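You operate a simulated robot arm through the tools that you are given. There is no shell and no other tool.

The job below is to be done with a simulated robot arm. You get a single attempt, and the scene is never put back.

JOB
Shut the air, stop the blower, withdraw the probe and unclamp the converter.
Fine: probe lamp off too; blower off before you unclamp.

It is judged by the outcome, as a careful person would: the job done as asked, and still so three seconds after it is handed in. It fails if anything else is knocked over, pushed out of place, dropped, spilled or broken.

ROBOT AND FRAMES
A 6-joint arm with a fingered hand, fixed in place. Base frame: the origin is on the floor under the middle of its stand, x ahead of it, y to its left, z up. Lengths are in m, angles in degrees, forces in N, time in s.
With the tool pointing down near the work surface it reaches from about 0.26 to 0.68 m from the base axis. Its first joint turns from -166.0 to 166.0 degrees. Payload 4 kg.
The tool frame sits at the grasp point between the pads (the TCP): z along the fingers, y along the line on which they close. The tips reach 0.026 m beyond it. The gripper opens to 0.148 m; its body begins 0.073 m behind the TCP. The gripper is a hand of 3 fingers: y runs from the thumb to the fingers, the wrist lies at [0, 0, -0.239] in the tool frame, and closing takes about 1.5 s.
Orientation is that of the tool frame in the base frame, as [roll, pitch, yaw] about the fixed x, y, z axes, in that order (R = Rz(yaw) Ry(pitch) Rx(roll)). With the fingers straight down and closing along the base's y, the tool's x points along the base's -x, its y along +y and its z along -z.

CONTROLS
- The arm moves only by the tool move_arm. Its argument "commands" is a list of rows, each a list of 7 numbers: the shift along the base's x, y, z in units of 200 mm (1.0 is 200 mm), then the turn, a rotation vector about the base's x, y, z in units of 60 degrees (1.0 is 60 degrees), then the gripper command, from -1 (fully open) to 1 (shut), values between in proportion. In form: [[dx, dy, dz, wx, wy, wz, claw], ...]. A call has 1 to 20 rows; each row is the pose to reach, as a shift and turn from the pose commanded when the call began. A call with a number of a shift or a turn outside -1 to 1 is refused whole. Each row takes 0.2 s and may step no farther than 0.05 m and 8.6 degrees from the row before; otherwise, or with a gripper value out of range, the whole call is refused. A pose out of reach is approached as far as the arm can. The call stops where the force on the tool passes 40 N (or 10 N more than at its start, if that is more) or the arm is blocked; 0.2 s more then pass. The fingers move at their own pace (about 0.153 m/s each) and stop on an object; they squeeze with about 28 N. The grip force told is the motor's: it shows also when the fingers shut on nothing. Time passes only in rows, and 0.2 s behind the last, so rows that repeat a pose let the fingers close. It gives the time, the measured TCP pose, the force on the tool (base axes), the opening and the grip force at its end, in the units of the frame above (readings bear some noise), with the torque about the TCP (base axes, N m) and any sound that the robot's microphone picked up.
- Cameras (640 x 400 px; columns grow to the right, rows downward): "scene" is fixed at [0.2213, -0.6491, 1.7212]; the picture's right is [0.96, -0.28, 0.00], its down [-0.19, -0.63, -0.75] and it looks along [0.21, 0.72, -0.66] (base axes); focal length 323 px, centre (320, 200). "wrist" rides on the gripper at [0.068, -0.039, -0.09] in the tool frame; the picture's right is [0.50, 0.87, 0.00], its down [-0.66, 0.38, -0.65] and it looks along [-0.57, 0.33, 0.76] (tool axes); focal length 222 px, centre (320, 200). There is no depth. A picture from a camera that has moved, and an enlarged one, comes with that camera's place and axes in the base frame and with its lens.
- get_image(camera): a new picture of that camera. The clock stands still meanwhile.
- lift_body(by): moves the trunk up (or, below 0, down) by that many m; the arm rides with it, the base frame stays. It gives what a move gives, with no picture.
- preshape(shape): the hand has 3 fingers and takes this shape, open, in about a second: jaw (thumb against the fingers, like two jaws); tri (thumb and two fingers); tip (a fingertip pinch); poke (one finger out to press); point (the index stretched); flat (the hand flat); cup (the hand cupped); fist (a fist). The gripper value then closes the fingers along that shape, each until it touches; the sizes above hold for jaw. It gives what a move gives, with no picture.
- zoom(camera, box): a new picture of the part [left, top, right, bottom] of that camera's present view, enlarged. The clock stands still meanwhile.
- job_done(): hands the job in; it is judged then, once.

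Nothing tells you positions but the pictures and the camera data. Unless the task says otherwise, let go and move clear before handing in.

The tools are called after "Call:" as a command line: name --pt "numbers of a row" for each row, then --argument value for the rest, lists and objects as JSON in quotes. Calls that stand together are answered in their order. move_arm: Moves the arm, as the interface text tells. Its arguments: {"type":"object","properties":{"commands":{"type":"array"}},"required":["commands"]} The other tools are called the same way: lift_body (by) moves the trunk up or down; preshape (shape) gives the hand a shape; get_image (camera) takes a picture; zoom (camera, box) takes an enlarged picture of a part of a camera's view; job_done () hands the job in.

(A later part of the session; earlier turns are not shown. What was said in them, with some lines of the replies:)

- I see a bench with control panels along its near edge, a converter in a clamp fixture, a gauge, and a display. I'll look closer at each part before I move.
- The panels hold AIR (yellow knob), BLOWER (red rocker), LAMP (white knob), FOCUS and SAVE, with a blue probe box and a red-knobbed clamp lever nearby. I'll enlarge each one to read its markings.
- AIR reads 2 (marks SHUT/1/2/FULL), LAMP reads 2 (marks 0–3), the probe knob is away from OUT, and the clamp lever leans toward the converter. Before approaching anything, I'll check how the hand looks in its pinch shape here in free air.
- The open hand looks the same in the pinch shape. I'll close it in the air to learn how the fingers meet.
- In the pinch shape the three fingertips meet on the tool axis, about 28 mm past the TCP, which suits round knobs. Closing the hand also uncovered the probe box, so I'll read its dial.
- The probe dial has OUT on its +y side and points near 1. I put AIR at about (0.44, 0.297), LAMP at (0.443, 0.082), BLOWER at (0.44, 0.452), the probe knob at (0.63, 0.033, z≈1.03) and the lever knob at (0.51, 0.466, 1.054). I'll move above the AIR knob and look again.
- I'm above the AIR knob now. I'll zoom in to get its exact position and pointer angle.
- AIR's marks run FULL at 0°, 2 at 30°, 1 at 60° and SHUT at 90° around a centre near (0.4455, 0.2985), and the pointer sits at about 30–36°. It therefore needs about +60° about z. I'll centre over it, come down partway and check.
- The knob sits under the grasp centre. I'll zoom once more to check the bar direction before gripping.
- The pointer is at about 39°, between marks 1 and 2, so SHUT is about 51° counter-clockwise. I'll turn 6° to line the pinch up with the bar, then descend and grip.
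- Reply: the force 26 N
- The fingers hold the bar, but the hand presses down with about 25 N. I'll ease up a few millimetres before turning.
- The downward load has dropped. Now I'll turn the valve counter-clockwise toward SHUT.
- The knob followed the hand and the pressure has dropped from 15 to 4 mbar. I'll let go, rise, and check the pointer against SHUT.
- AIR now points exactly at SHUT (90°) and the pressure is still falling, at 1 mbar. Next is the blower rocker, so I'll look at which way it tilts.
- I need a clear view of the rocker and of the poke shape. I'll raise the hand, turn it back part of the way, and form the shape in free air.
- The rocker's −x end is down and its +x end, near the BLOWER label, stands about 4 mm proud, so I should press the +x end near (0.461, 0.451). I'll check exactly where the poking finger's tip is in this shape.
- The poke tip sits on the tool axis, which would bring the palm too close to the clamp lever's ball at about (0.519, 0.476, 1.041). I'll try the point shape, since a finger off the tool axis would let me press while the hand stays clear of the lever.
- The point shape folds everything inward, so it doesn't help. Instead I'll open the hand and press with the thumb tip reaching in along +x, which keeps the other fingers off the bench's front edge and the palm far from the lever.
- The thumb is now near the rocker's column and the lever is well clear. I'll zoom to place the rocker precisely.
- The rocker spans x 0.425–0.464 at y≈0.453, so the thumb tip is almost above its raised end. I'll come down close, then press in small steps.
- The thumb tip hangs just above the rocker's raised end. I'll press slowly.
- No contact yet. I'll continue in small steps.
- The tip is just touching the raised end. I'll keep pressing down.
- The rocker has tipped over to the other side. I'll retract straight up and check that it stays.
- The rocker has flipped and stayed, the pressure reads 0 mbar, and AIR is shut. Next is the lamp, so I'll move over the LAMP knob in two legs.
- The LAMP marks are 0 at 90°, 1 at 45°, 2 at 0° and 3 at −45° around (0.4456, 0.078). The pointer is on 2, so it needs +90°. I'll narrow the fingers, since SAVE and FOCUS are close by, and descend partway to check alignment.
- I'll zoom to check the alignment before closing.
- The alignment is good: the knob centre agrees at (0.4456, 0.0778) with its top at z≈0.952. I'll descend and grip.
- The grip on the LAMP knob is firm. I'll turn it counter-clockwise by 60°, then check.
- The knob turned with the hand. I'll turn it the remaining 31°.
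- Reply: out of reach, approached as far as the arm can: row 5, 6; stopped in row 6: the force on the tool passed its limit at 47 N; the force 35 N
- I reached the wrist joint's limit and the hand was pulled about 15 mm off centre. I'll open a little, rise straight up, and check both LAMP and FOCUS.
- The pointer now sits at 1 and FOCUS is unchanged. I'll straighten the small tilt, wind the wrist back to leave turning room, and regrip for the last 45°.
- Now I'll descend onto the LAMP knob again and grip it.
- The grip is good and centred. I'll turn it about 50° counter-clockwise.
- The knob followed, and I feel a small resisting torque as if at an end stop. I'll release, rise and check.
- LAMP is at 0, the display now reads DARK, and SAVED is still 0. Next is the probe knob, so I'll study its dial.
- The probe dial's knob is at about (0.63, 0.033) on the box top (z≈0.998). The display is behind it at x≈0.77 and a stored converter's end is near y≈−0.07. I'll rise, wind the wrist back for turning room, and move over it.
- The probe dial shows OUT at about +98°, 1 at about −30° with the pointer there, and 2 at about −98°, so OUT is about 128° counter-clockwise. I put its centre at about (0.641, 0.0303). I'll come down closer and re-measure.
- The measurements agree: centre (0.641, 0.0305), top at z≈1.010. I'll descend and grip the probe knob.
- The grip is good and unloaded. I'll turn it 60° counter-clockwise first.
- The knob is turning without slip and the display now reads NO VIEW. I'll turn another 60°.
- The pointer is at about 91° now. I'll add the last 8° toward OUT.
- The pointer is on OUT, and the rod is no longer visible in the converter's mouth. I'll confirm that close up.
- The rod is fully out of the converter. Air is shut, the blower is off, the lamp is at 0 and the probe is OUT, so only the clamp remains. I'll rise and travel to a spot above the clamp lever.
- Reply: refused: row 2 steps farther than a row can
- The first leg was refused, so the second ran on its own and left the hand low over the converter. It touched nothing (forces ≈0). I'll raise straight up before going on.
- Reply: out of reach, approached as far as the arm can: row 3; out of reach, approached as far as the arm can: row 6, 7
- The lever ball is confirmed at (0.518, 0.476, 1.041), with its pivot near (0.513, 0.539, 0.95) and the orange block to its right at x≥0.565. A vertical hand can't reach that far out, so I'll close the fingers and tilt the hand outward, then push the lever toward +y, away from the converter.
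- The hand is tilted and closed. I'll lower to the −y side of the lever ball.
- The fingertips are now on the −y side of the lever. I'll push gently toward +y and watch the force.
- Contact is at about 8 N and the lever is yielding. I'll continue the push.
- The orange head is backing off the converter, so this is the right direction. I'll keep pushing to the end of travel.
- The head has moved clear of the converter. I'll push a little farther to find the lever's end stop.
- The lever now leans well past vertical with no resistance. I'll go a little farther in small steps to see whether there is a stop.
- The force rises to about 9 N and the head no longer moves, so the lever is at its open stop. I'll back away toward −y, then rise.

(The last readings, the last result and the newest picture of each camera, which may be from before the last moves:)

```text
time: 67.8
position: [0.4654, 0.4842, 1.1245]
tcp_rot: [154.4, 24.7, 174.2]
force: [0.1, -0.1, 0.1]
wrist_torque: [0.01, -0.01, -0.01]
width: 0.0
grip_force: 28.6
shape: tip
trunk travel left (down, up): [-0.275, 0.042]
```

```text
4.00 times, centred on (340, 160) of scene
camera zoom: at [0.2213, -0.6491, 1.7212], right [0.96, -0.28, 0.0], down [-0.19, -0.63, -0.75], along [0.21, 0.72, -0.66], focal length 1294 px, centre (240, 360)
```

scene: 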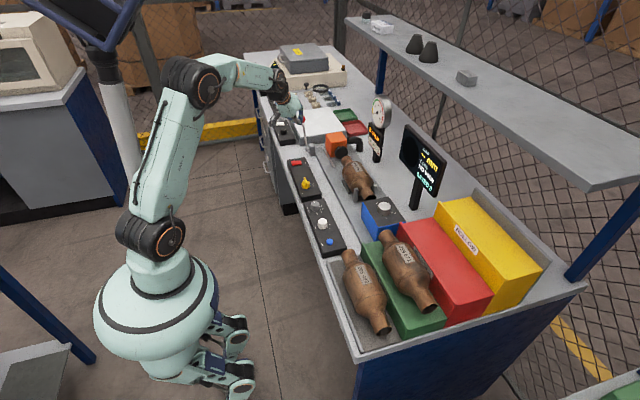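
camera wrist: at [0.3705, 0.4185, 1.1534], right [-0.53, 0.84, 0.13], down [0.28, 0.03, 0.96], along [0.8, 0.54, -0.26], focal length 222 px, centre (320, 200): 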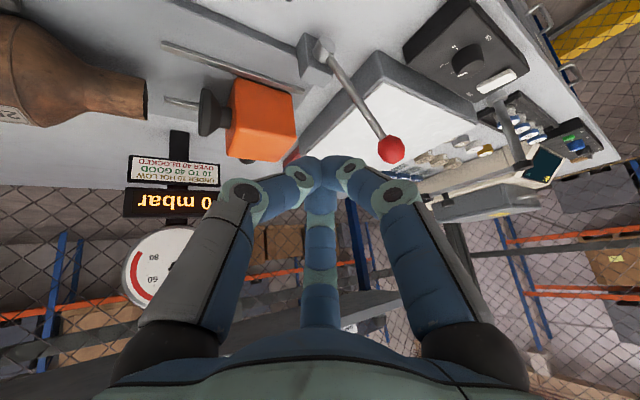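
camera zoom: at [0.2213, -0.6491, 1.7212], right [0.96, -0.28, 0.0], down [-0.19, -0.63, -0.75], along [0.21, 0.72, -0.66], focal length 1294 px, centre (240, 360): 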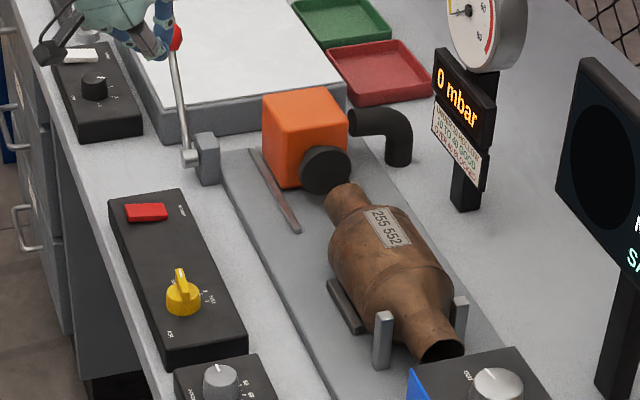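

The lever stays open, the head is clear, and the converter is still in its cradle. I'll straighten the hand and retreat to a clear spot, then check everything once more.

Call:
move_arm --pt "-0.05 -0.08 0.15 -0.05 0.055 0 1" --pt "-0.14 -0.22 0.28 -0.1 0.11 0 0.5" --pt "-0.23 -0.38 0.4 -0.16 0.17 0 0" --pt "-0.32 -0.54 0.5 -0.22 0.235 0 -0.5" --pt "-0.41 -0.7 0.58 -0.28 0.3 0 -1" --pt "-0.5 -0.85 0.65 -0.34 0.365 0 -1" --pt "-0.58 -0.97 0.7 -0.397 0.426 0 -1" --pt "-0.58 -0.97 0.7 -0.397 0.426 0 -1"

Call:
get_image --camera "wrist"

Call:
get_image --camera "scene"

Call:
zoom --camera "scene" --box '[280, 110, 400, 210]'

Call:
zoom --camera "scene" --box '[300, 180, 450, 260]'

Call:
zoom --camera "scene" --box '[260, 80, 360, 150]'

```text
time: 69.6
position: [0.3493, 0.2913, 1.2643]
tcp_rot: [180.0, 0.0, 180.0]
force: [-1.0, -0.4, 0.5]
wrist_torque: [0.02, -0.04, -0.02]
width: 0.148
grip_force: 0.1
shape: tip
trunk travel left (down, up): [-0.275, 0.042]
```

```text
taken
camera wrist: at [0.2822, 0.2529, 1.3553], right [-0.5, 0.87, 0.0], down [0.66, 0.38, 0.65], along [0.57, 0.33, -0.76], focal length 222 px, centre (320, 200)
```

wrist: 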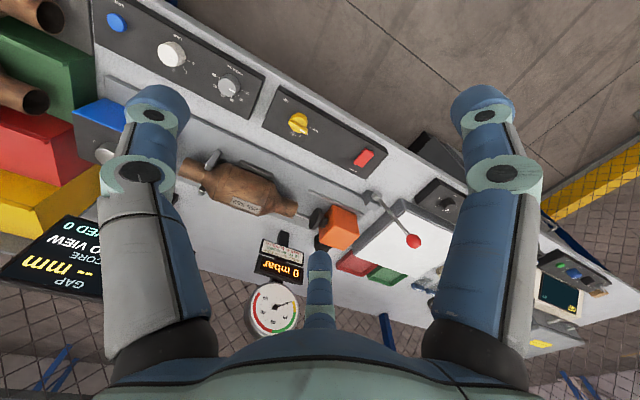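

```text
taken
```

scene: 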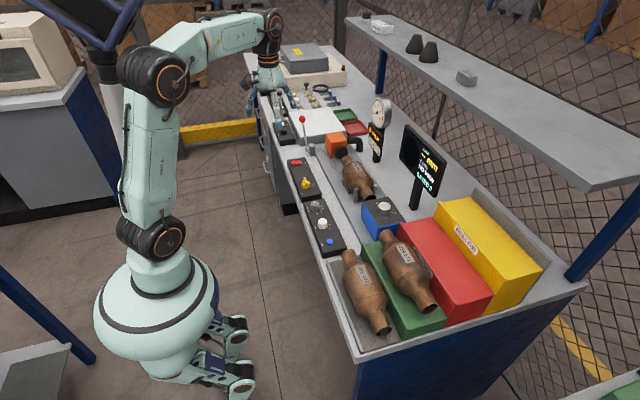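

```text
4.00 times, centred on (340, 160) of scene
camera zoom: at [0.2213, -0.6491, 1.7212], right [0.96, -0.28, 0.0], down [-0.19, -0.63, -0.75], along [0.21, 0.72, -0.66], focal length 1294 px, centre (240, 360)
```

zoom: 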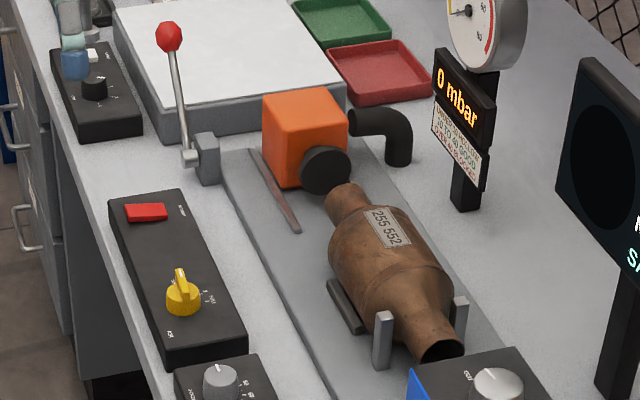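

```text
4.27 times, centred on (375, 220) of scene
camera zoom: at [0.2213, -0.6491, 1.7212], right [0.96, -0.28, 0.0], down [-0.19, -0.63, -0.75], along [0.21, 0.72, -0.66], focal length 1380 px, centre (85, 115)
```

zoom: 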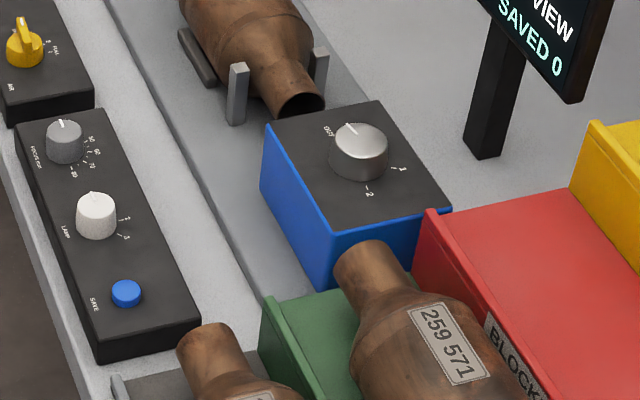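

```text
5.71 times, centred on (310, 115) of scene
camera zoom: at [0.2213, -0.6491, 1.7212], right [0.96, -0.28, 0.0], down [-0.19, -0.63, -0.75], along [0.21, 0.72, -0.66], focal length 1848 px, centre (377, 686)
```

zoom: 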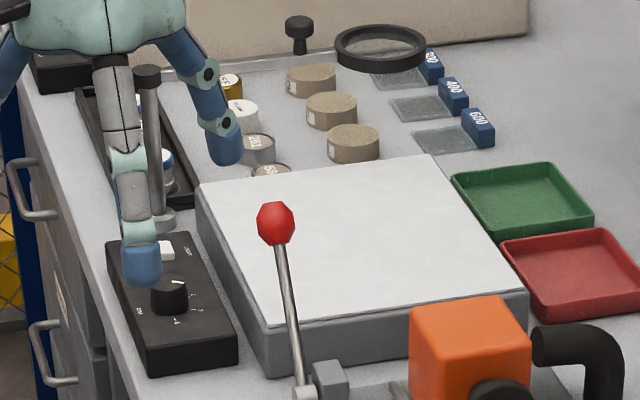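

Everything looks in place. One last close check of the two panels before I hand in.

Call:
zoom --camera "wrist" --box '[140, 20, 270, 120]'

Call:
zoom --camera "wrist" --box '[260, 80, 400, 190]'

Call:
zoom --camera "wrist" --box '[170, 140, 430, 280]'

```text
4.00 times, centred on (205, 70) of wrist
camera zoom: at [0.2822, 0.2529, 1.3553], right [-0.5, 0.87, 0.0], down [0.66, 0.38, 0.65], along [0.57, 0.33, -0.76], focal length 888 px, centre (780, 720)
```

zoom: 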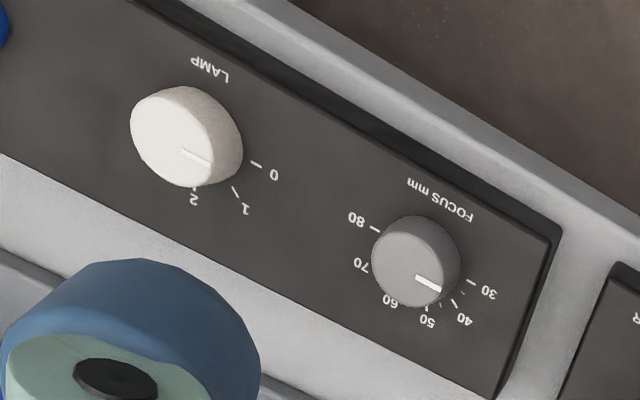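

```text
3.64 times, centred on (330, 135) of wrist
camera zoom: at [0.2822, 0.2529, 1.3553], right [-0.5, 0.87, 0.0], down [0.66, 0.38, 0.65], along [0.57, 0.33, -0.76], focal length 808 px, centre (284, 436)
```

zoom: 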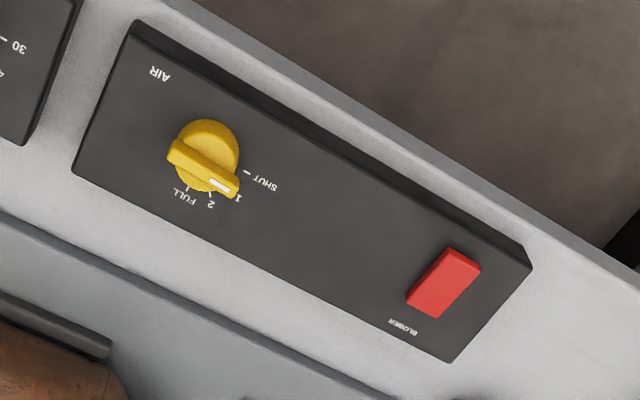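

```text
2.46 times, centred on (300, 210) of wrist
camera zoom: at [0.2822, 0.2529, 1.3553], right [-0.5, 0.87, 0.0], down [0.66, 0.38, 0.65], along [0.57, 0.33, -0.76], focal length 547 px, centre (369, 175)
```

zoom: 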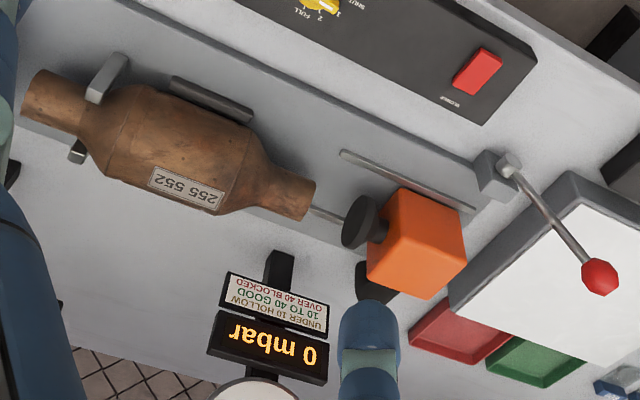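

AIR's pointer looks slightly oblique from here because of parallax, so I'll zoom in more for a precise angle.

Call:
zoom --camera "wrist" --box '[280, 95, 340, 145]'

Call:
zoom --camera "scene" --box '[290, 165, 325, 200]'

```text
8.00 times, centred on (310, 120) of wrist
camera zoom: at [0.2822, 0.2529, 1.3553], right [-0.5, 0.87, 0.0], down [0.66, 0.38, 0.65], along [0.57, 0.33, -0.76], focal length 1777 px, centre (400, 840)
```

zoom: 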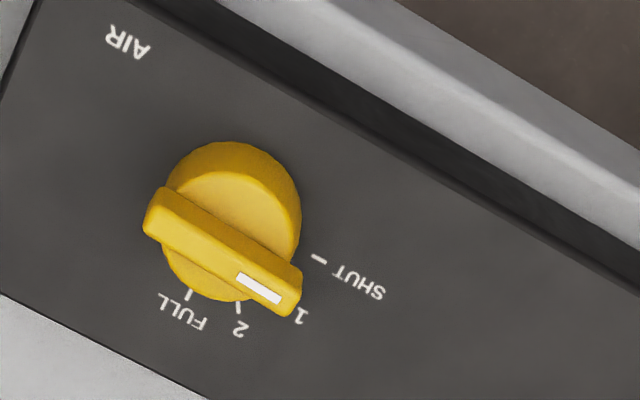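

```text
11.43 times, centred on (308, 182) of scene
camera zoom: at [0.2213, -0.6491, 1.7212], right [0.96, -0.28, 0.0], down [-0.19, -0.63, -0.75], along [0.21, 0.72, -0.66], focal length 3696 px, centre (463, 400)
```

zoom: 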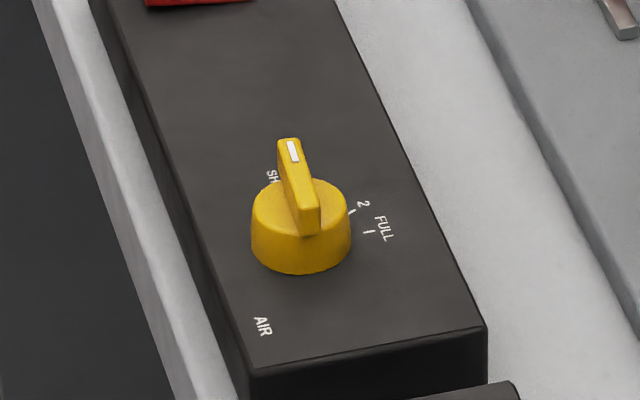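

The AIR bar measures about 87–90°, which is on SHUT. The other checks also hold:
- **Blower:** rocker flipped, display at 0 mbar.
- **Lamp:** at 0.
- **Probe:** dial at OUT, rod clear of the converter.
- **Clamp:** lever at its open stop.
- **Untouched:** FOCUS unchanged, SAVED still 0.

The hand is open and well clear, so I'm handing in.

Call:
job_done

```text
The job is handed in.
```

The job is done and handed in: the air is shut, the blower is off, the probe is withdrawn and the converter is unclamped. The blower went off before I touched the clamp.

- **Air:** the AIR knob points at SHUT, and the pressure fell from 15 to 0 mbar.
- **Blower:** the rocker is flipped to the other side and stayed there. It has no on/off marks, so I judged "off" from the flip and the 0 mbar reading.
- **Probe lamp:** LAMP is at 0, and the display changed to DARK.
- **Probe:** the dial is at OUT, and the rod is clear of the converter.
- **Clamp:** the lever is at its open stop and stayed there. The orange head has backed off, and the converter is still in its cradle.

Two moves did not go as planned:

- **Lamp knob:** the wrist hit its joint limit while I was turning it, and the hand slid about 15 mm to one side. I let go, regripped and finished the turn; the FOCUS knob next to it did not move.
- **Travel to the clamp:** one move was refused, so the next one brought the hand low over the converter. The force readings stayed near zero, and I raised it before going on.

The SAVED count is still 0. I saw nothing else moved or knocked over, and the hand is open and clear of the bench.
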